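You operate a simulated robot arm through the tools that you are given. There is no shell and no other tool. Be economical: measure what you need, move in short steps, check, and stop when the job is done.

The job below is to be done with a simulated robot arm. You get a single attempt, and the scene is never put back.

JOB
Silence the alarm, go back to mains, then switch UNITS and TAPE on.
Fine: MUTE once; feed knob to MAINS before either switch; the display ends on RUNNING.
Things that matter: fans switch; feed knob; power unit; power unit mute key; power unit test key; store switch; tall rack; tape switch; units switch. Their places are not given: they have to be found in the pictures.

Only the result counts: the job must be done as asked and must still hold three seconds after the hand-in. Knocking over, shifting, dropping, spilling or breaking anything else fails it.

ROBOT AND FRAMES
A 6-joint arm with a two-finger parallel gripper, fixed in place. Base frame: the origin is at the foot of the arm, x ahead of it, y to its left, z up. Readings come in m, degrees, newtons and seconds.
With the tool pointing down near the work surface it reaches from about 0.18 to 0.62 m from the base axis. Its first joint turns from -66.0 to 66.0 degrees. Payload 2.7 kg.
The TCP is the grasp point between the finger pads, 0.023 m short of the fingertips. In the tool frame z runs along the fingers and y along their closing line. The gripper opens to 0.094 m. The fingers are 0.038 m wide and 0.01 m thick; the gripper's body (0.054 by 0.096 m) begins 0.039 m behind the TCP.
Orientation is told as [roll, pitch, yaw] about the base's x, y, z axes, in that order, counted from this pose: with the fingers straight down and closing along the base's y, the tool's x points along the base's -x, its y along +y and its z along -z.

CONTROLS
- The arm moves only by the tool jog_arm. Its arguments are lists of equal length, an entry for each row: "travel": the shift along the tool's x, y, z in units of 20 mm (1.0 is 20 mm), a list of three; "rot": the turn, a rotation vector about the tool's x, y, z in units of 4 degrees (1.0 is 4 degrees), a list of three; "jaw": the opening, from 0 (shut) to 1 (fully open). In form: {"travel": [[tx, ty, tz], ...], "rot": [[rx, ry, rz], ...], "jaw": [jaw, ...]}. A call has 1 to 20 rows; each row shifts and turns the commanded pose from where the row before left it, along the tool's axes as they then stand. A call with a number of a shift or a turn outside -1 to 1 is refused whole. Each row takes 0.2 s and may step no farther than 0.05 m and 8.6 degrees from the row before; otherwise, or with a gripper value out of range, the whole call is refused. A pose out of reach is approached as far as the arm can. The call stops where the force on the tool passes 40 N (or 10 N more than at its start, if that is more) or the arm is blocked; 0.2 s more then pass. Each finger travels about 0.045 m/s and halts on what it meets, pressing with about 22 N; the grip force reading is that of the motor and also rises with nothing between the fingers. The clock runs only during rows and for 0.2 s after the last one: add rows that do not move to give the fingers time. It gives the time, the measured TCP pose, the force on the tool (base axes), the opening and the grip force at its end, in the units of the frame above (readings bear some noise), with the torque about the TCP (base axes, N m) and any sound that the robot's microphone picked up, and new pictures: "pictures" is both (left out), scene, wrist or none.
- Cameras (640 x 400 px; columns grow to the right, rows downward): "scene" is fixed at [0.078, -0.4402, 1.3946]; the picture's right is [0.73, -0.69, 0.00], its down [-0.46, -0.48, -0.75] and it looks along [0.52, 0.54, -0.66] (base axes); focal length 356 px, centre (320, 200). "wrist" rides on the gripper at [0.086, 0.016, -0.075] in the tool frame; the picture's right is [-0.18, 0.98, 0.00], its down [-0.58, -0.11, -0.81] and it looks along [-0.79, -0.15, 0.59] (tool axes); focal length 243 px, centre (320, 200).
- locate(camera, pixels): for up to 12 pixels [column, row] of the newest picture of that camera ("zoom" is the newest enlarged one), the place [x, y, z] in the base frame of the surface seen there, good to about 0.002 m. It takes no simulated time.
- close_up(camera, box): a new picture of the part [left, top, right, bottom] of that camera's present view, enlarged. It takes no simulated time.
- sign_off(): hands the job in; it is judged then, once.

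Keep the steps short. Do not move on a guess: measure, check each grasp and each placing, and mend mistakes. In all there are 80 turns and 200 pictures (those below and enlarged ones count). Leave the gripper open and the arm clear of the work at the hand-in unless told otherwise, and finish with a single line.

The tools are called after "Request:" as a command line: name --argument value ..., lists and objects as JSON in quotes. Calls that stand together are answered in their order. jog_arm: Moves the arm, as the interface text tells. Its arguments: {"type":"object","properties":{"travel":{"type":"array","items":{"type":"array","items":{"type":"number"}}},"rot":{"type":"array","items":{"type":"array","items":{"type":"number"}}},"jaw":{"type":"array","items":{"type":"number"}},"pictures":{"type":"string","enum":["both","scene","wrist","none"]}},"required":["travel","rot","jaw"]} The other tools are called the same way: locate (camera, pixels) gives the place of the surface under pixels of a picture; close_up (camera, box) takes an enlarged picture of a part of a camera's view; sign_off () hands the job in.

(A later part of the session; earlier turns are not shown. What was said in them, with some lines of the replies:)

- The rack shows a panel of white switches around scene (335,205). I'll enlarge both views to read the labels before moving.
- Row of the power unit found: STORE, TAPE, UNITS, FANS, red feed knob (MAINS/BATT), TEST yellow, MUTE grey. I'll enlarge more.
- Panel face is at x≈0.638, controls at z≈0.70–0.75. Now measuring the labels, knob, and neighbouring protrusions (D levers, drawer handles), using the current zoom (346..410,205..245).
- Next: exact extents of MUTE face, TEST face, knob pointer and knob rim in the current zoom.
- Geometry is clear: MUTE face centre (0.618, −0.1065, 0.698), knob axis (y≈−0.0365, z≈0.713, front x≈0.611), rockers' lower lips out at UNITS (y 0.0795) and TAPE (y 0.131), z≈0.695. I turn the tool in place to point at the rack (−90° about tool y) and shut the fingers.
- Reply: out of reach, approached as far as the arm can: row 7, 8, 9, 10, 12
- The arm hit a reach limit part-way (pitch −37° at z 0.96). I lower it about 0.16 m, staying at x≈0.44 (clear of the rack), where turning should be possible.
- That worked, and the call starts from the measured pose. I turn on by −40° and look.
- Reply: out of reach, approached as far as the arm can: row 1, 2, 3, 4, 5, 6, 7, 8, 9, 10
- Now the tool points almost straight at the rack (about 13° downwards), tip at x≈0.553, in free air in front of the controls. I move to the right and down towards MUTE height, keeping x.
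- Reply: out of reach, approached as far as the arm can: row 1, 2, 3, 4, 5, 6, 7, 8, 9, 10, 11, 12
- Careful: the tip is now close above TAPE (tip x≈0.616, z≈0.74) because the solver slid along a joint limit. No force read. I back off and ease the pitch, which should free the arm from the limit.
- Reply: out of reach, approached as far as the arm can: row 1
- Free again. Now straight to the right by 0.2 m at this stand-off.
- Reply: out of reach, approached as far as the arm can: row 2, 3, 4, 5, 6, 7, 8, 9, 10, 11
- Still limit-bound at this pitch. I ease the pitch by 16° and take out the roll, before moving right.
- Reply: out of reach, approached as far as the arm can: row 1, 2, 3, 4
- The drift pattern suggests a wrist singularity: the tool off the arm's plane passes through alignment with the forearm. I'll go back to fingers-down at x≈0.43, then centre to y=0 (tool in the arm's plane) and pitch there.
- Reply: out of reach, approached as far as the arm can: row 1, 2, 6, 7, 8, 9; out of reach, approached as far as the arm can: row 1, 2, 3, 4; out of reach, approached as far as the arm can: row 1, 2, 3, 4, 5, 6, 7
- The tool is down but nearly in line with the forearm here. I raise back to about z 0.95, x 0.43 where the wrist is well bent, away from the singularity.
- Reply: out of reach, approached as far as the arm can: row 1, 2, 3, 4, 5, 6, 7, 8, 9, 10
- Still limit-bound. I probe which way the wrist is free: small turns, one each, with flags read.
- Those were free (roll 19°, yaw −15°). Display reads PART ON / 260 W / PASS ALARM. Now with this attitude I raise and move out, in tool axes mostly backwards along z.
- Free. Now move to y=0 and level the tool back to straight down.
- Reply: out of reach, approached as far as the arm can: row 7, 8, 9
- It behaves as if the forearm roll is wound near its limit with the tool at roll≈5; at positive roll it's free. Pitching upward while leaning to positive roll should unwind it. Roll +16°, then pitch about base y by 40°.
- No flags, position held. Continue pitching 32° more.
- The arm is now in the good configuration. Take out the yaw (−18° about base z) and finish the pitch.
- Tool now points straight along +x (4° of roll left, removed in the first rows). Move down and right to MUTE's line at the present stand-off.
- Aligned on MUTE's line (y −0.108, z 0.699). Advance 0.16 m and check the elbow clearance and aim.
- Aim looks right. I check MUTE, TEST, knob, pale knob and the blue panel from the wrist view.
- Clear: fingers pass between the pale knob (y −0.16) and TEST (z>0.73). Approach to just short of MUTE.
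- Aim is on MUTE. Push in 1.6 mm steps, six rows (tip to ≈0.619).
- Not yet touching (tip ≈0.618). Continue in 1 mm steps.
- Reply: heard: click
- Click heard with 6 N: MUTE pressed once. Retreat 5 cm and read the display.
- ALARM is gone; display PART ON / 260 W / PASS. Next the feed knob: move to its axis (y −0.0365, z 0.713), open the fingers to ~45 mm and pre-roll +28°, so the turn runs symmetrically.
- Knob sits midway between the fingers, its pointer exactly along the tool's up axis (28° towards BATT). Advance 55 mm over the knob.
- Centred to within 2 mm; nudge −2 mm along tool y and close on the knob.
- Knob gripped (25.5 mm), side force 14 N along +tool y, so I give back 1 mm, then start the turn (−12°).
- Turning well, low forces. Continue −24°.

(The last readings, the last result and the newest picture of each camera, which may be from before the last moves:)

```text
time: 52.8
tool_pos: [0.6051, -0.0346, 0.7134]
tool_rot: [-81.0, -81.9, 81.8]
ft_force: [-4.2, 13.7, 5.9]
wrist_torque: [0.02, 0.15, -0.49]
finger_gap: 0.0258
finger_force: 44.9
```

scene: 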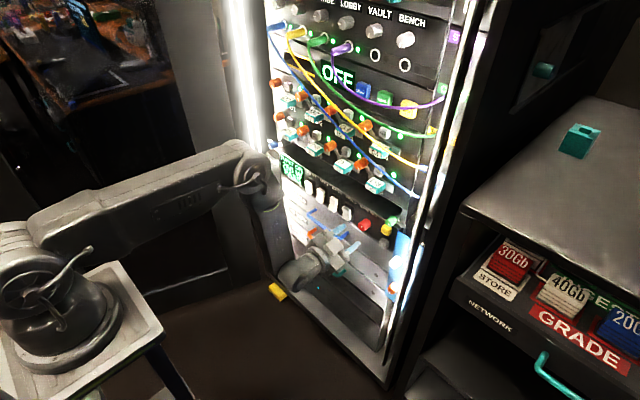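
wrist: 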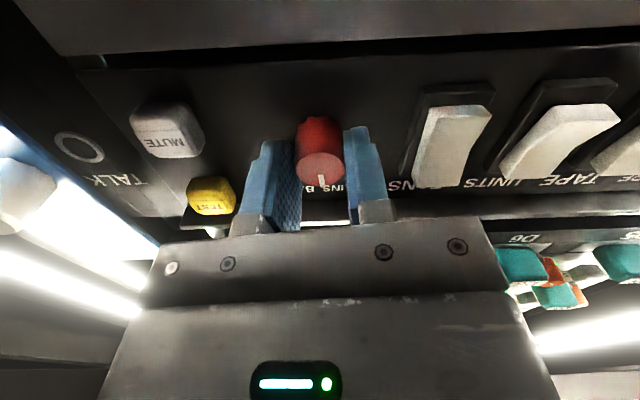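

The pointer turns with the grip (now about 8° past top). Continue −20°.

Request:
jog_arm --travel '[[0, 0, 0], [0, 0, 0], [0, 0, 0], [0, 0, 0], [0, 0, 0], [0, 0, 0]]' --rot '[[0, 0, -1], [0, 0, -1], [0, 0, -1], [0, 0, -1], [0, 0, -1], [0, 0, 0]]' --jaw '[0, 0, 0, 0, 0, 0]' --pictures "both"

Request:
close_up --camera "scene" --box '[270, 150, 398, 230]'

```text
time: 54.2
tool_pos: [0.6046, -0.0349, 0.7129]
tool_rot: [-86.9, -61.8, 88.2]
ft_force: [7.2, 14.4, -3.3]
wrist_torque: [0.01, -0.13, -0.49]
finger_gap: 0.0257
finger_force: 45.4
```

scene: 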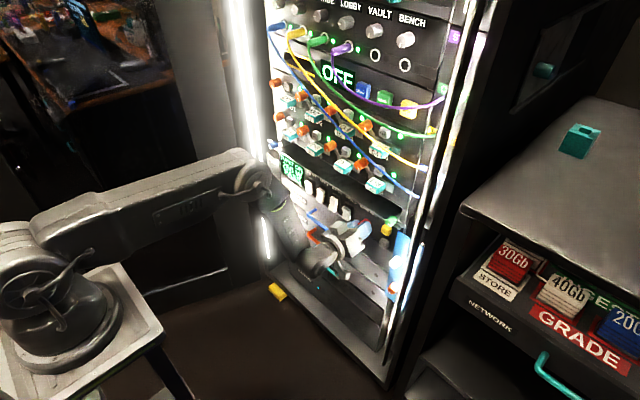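
wrist: 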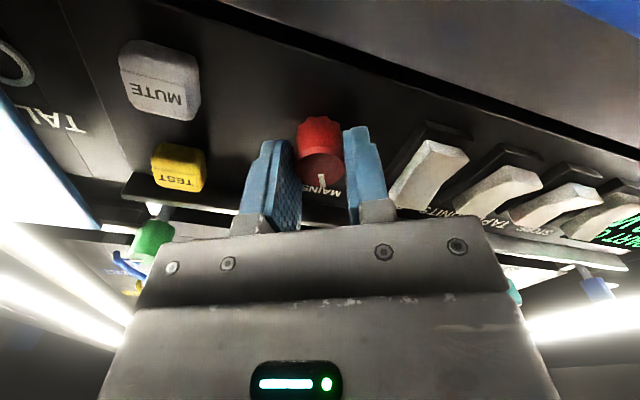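

```text
5.00 times, centred on (334, 190) of scene
```

zoom: 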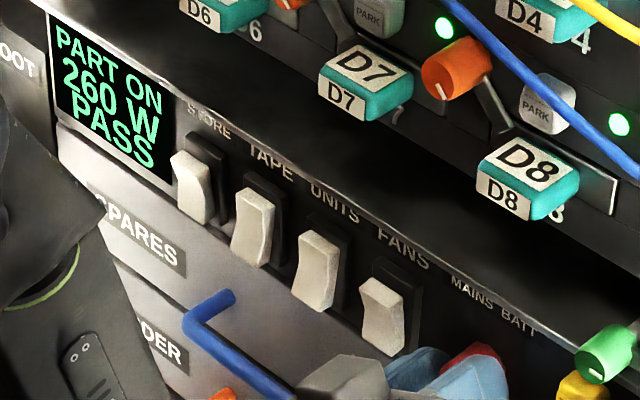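

Pointer is now on MAINS (−28°). No stop felt (torque x ≈0), so I try a little further to see whether there is a stop or detent.

Request:
jog_arm --travel '[[0, 0, 0], [0, 0, 0], [0, 0, 0]]' --rot '[[0, 0, -1], [0, 0, -0.5], [0, 0, 0]]' --jaw '[0, 0, 0]' --pictures "none"

```text
time: 55.0
tool_pos: [0.6054, -0.0355, 0.7134]
tool_rot: [-87.6, -56.0, 88.9]
ft_force: [8.1, 17.3, -3.8]
wrist_torque: [0.4, -0.02, -0.55]
finger_gap: 0.026
finger_force: 44.8
```

Torque of 0.4 N m now: the end stop, so the knob is at MAINS. Release and retreat.

Request:
jog_arm --travel '[[0, 0, 0], [0, 0, 0], [0, 0, 0], [0, 0, -0.8], [0, 0, -0.9], [0, 0, -0.9], [0, 0, -0.9], [0, 0, 0]]' --rot '[[0, 0, 0], [0, 0, 0], [0, 0, 0], [0, 0, 0], [0, 0, 0], [0, 0, 0], [0, 0, 0], [0, 0, 0]]' --jaw '[0.5, 0.5, 0.5, 0.5, 0.5, 0.5, 0.5, 0.5]' --pictures "both"

Request:
close_up --camera "scene" --box '[270, 160, 398, 240]'

```text
time: 56.8
tool_pos: [0.5341, -0.0374, 0.7145]
tool_rot: [-87.8, -56.0, 88.8]
ft_force: [-0.5, 0.3, -0.7]
wrist_torque: [-0.03, -0.02, -0.01]
finger_gap: 0.0471
finger_force: 0.0
```

scene: 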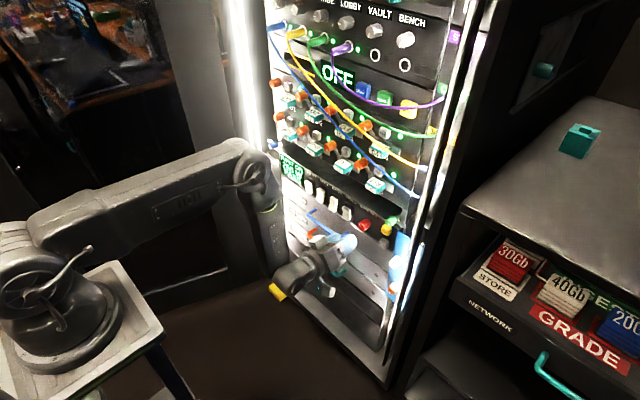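
wrist: 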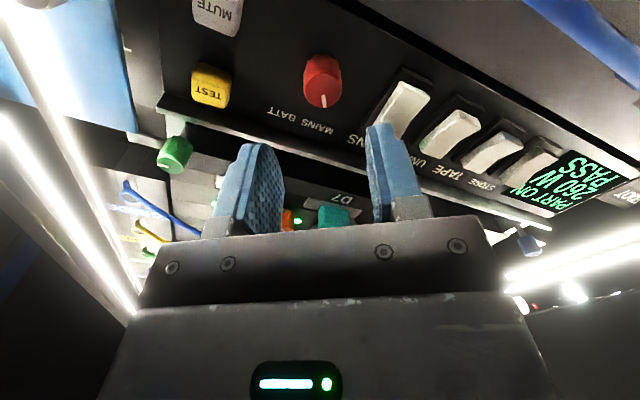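

```text
5.00 times, centred on (334, 200) of scene
```

zoom: 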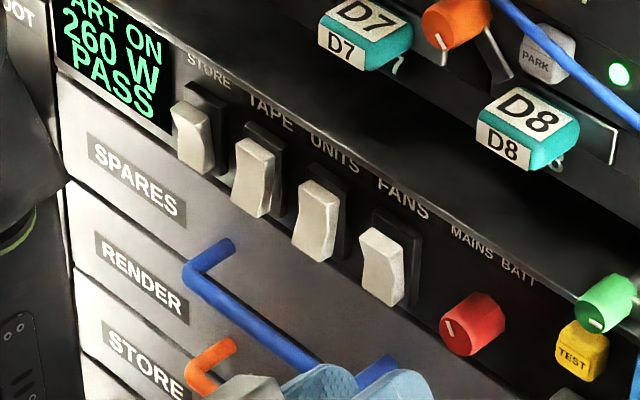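

Pointer now clearly at MAINS. Roll back +34°, close the fingers and move in front of UNITS' lower half (y 0.0795, z 0.694).

Request:
jog_arm --travel '[[0, 0, 0], [0, 0, 0], [0, 0, 0], [0, 0, 0], [0, 0, 0], [0, 0, 0], [0, 0, 0], [0, 0, 0], [0, 0, 0], [0.146, 0.836, 0], [0.146, 0.836, 0], [0.146, 0.836, 0], [0.146, 0.836, 0], [0.146, 0.836, 0], [0.146, 0.836, 0], [0.146, 0.836, 0], [0, 0, 0]]' --rot '[[0, 0, 1], [0, 0, 1], [0, 0, 1], [0, 0, 1], [0, 0, 1], [0, 0, 1], [0, 0, 1], [0, 0, 1], [0, 0, 0.5], [0, 0, 0], [0, 0, 0], [0, 0, 0], [0, 0, 0], [0, 0, 0], [0, 0, 0], [0, 0, 0], [0, 0, 0]]' --jaw '[0, 0, 0, 0, 0, 0, 0, 0, 0, 0, 0, 0, 0, 0, 0, 0, 0]' --pictures "both"

```text
time: 60.4
tool_pos: [0.5324, 0.0803, 0.6934]
tool_rot: [-2.2, -88.6, 2.9]
ft_force: [-0.8, -0.6, -0.6]
wrist_torque: [-0.02, -0.01, 0.0]
finger_gap: 0.0
finger_force: 22.2
```

scene: 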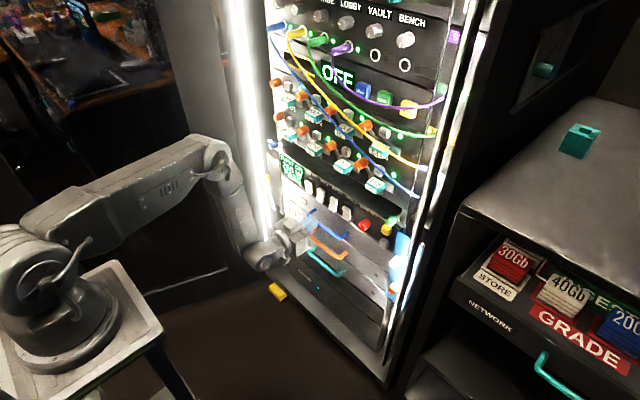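
wrist: 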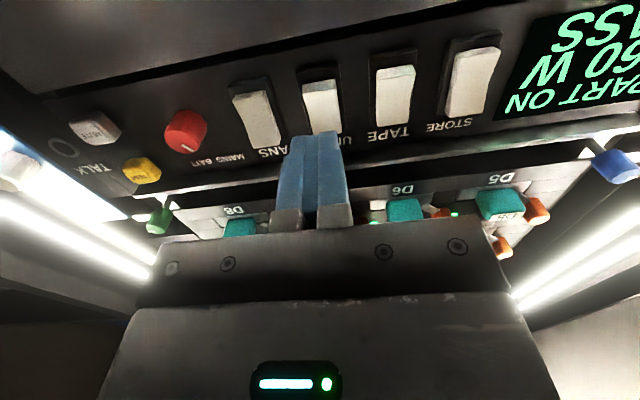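

Aligned below UNITS' centre. Advance to ≈0.586, then 2 mm steps.

Request:
jog_arm --travel '[[0, 0, 0.9], [0, 0, 0.9], [0, 0, 0.9], [0, 0, 0.1], [0, 0, 0.1], [0, 0, 0.1], [0, 0, 0.1], [0, 0, 0.1]]' --rot '[[0, 0, 0], [0, 0, 0], [0, 0, 0], [0, 0, 0], [0, 0, 0], [0, 0, 0], [0, 0, 0], [0, 0, 0]]' --jaw '[0, 0, 0, 0, 0, 0, 0, 0]' --pictures "wrist"

```text
time: 62.3
tool_pos: [0.5945, 0.0822, 0.6909]
tool_rot: [-3.4, -88.6, 4.1]
ft_force: [-7.1, 0.2, 1.3]
wrist_torque: [0.02, -0.16, 0.0]
finger_gap: 0.0002
finger_force: 22.0
stopped in row 8: the force on the tool passed its limit at 44 N (the readings are from after the stop); the commanded pose is now the measured one
```

wrist: 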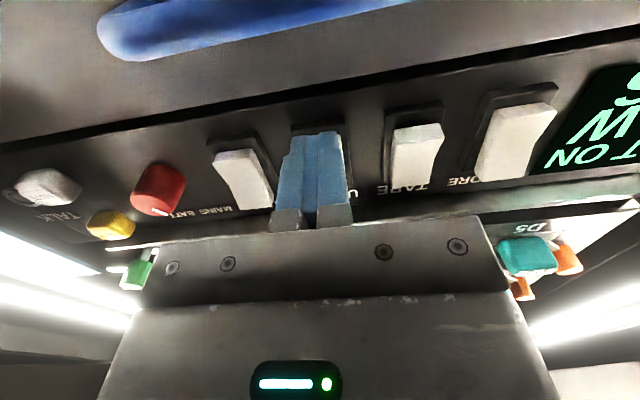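

44 N without a click; torque/force (−0.16/7.1) puts the contact ~18 mm above the TCP line, i.e. z≈0.709, nearly at the rocker's pivot. I back off, go 14 mm lower and look at the state.

Request:
jog_arm --travel '[[0, 0, -0.7], [0.35, -0.05, 0], [0.3, -0.05, 0], [0, 0, 0]]' --rot '[[0, 0, 0], [0, 0, 0], [0, 0, 0], [0, 0, 0]]' --jaw '[0, 0, 0, 0]' --pictures "both"

Request:
close_up --camera "scene" --box '[288, 165, 368, 215]'

```text
time: 63.3
tool_pos: [0.5806, 0.0797, 0.6771]
tool_rot: [-3.8, -88.5, 4.5]
ft_force: [0.2, -0.7, 0.2]
wrist_torque: [-0.02, -0.03, 0.02]
finger_gap: 0.0
finger_force: 22.2
```

scene: 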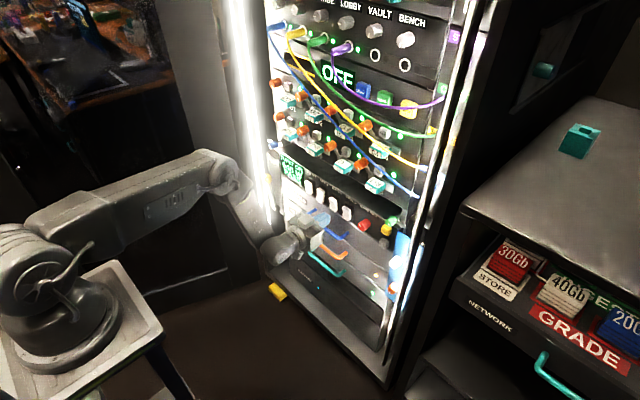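
wrist: 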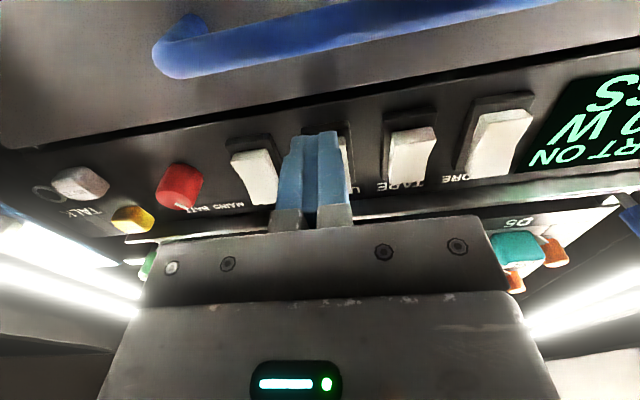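

```text
8.00 times, centred on (328, 190) of scene
```

zoom: 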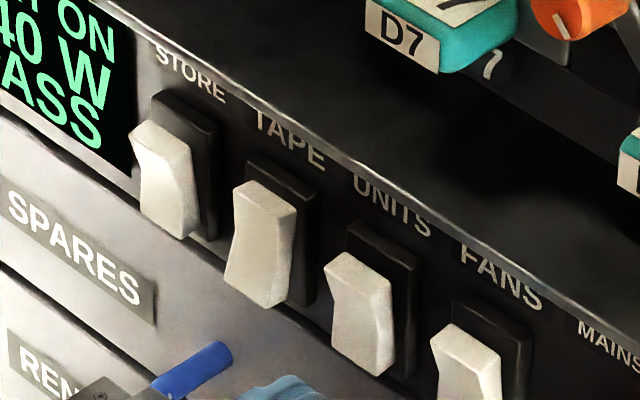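

UNITS has flipped (top out like STORE and FANS) and the watts rose to x40. Now retreat, shift 51 mm left to TAPE (y 0.131), z ≈0.690.

Request:
jog_arm --travel '[[0, 0, -1], [0, 0, -0.5], [-0.22, 0.86, 0], [-0.22, 0.86, 0], [-0.22, 0.86, 0], [0, 0, 0]]' --rot '[[0, 0, 0], [0, 0, 0], [0, 0, 0], [0, 0, 0], [0, 0, 0], [0, 0, 0]]' --jaw '[0, 0, 0, 0, 0, 0]' --pictures "wrist"

Request:
close_up --camera "scene" --box '[272, 150, 352, 200]'

```text
time: 64.7
tool_pos: [0.5511, 0.1313, 0.692]
tool_rot: [-3.9, -88.5, 4.7]
ft_force: [-0.4, -0.3, -0.4]
wrist_torque: [-0.01, 0.02, -0.01]
finger_gap: 0.0001
finger_force: 21.8
```

wrist: 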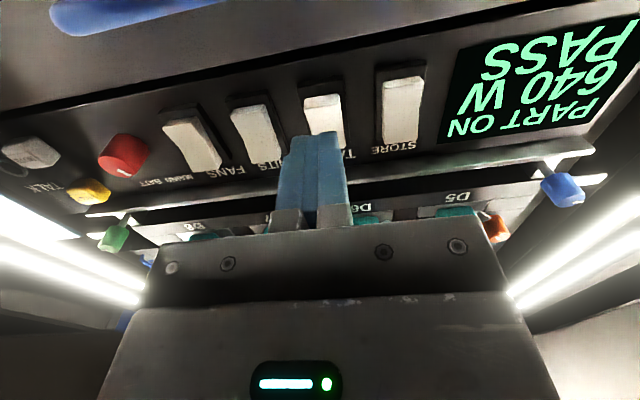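

```text
8.00 times, centred on (312, 175) of scene
```

zoom: 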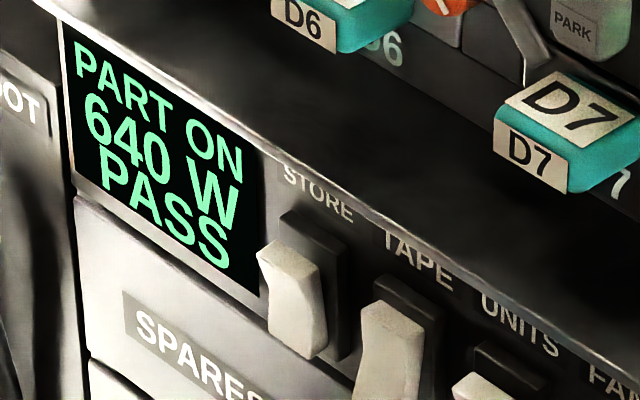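

Display PART ON / 640 W. Aligned with TAPE (y 0.131, z 0.692). Press likewise.

Request:
jog_arm --travel '[[0, 0, 0.9], [0, 0, 0.9], [0, 0, 0.1], [0, 0, 0.1], [0, 0, 0.1], [0, 0, 0.1]]' --rot '[[0, 0, 0], [0, 0, 0], [0, 0, 0], [0, 0, 0], [0, 0, 0], [0, 0, 0]]' --jaw '[0, 0, 0, 0, 0, 0]' --pictures "none"

Request:
close_up --camera "scene" --box '[272, 150, 352, 200]'

```text
time: 66.1
tool_pos: [0.5932, 0.1321, 0.6908]
tool_rot: [-4.3, -88.5, 5.0]
ft_force: [-4.1, -0.5, -0.2]
wrist_torque: [0.02, -0.05, -0.07]
finger_gap: 0.0002
finger_force: 22.4
```

```text
8.00 times, centred on (312, 175) of scene
```

zoom: 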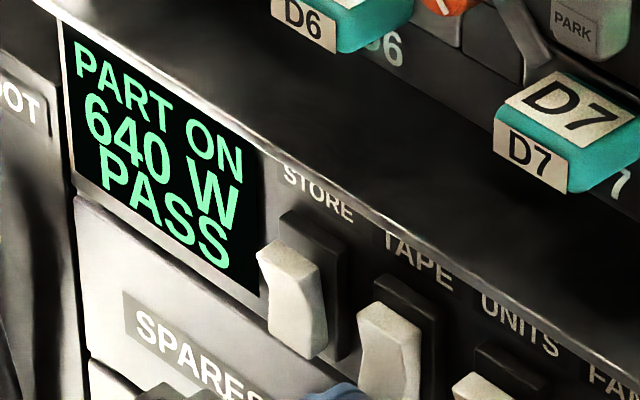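

Touching at 4 N, TAPE starting to tilt. Push on.

Request:
jog_arm --travel '[[0, 0, 0.1], [0, 0, 0.1], [0, 0, 0.1], [0, 0, 0]]' --rot '[[0, 0, 0], [0, 0, 0], [0, 0, 0], [0, 0, 0]]' --jaw '[0, 0, 0, 0]' --pictures "none"

Request:
close_up --camera "scene" --box '[272, 150, 352, 200]'

```text
time: 66.6
tool_pos: [0.5947, 0.1315, 0.6886]
tool_rot: [-7.0, -88.5, 7.5]
ft_force: [-6.8, 0.6, 2.7]
wrist_torque: [-0.02, -0.18, 0.01]
finger_gap: 0.0
finger_force: 22.3
stopped in row 2: the force on the tool passed its limit at 48 N (the readings are from after the stop); the commanded pose is now the measured one
```

```text
8.00 times, centred on (312, 175) of scene
```

zoom: 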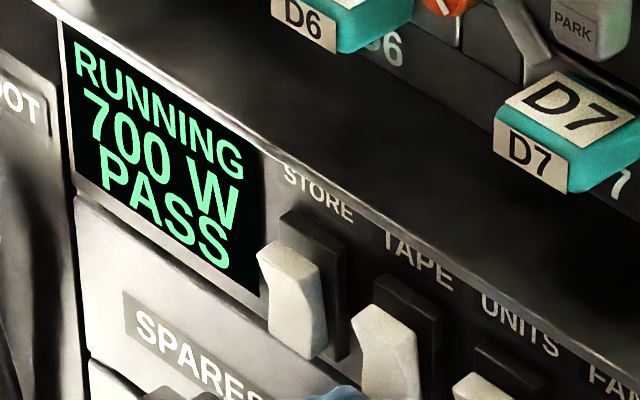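

Display now reads RUNNING / 700 W. Retreat straight back 12 cm, opening the gripper once clear.

Request:
jog_arm --travel '[[0, 0, -0.5], [0, 0, -1], [0, 0, -1], [0, 0, -1], [0, 0, -1], [0, 0, -1], [0, 0, 0], [0, 0, 0], [0, 0, 0], [0, 0, 0]]' --rot '[[0, 0, 0], [0, 0, 0], [0, 0, 0], [0, 0, 0], [0, 0, 0], [0, 0, 0], [0, 0, 0], [0, 0, 0], [0, 0, 0], [0, 0, 0]]' --jaw '[0, 0, 0, 0, 0.5, 1, 1, 1, 1, 1]' --pictures "both"

Request:
close_up --camera "scene" --box '[270, 160, 398, 240]'

```text
time: 68.8
tool_pos: [0.4842, 0.1314, 0.6911]
tool_rot: [-6.9, -88.4, 7.5]
ft_force: [-0.2, 0.0, -0.5]
wrist_torque: [0.03, 0.0, -0.02]
finger_gap: 0.0942
finger_force: 0.0
```

scene: 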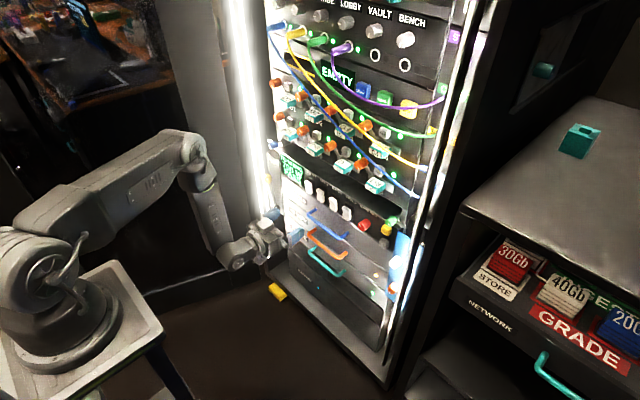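
wrist: 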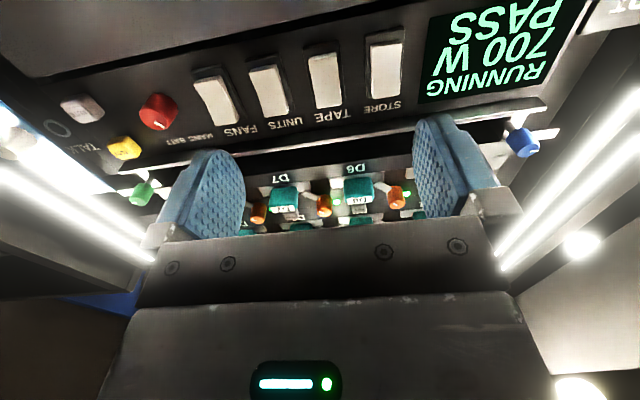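

```text
5.00 times, centred on (334, 200) of scene
```

zoom: 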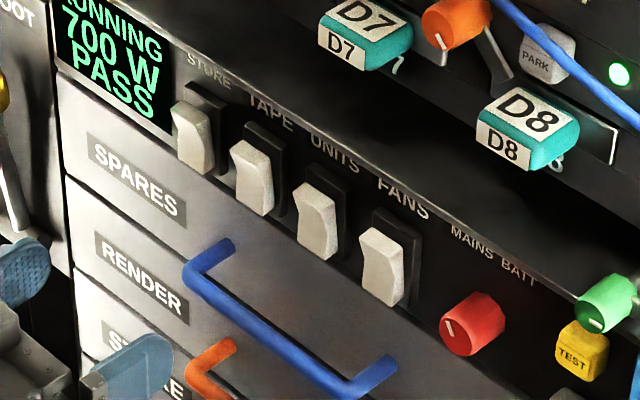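

All four switches are on, the knob is at MAINS, the display says RUNNING with no ALARM, and the gripper is open and clear. I hand in.

Request:
sign_off

```text
The job is handed in.
```

The job is done and handed in: MUTE pressed once, feed knob turned to MAINS, then UNITS and TAPE switched on, with the display reading RUNNING, 700 W, no ALARM.
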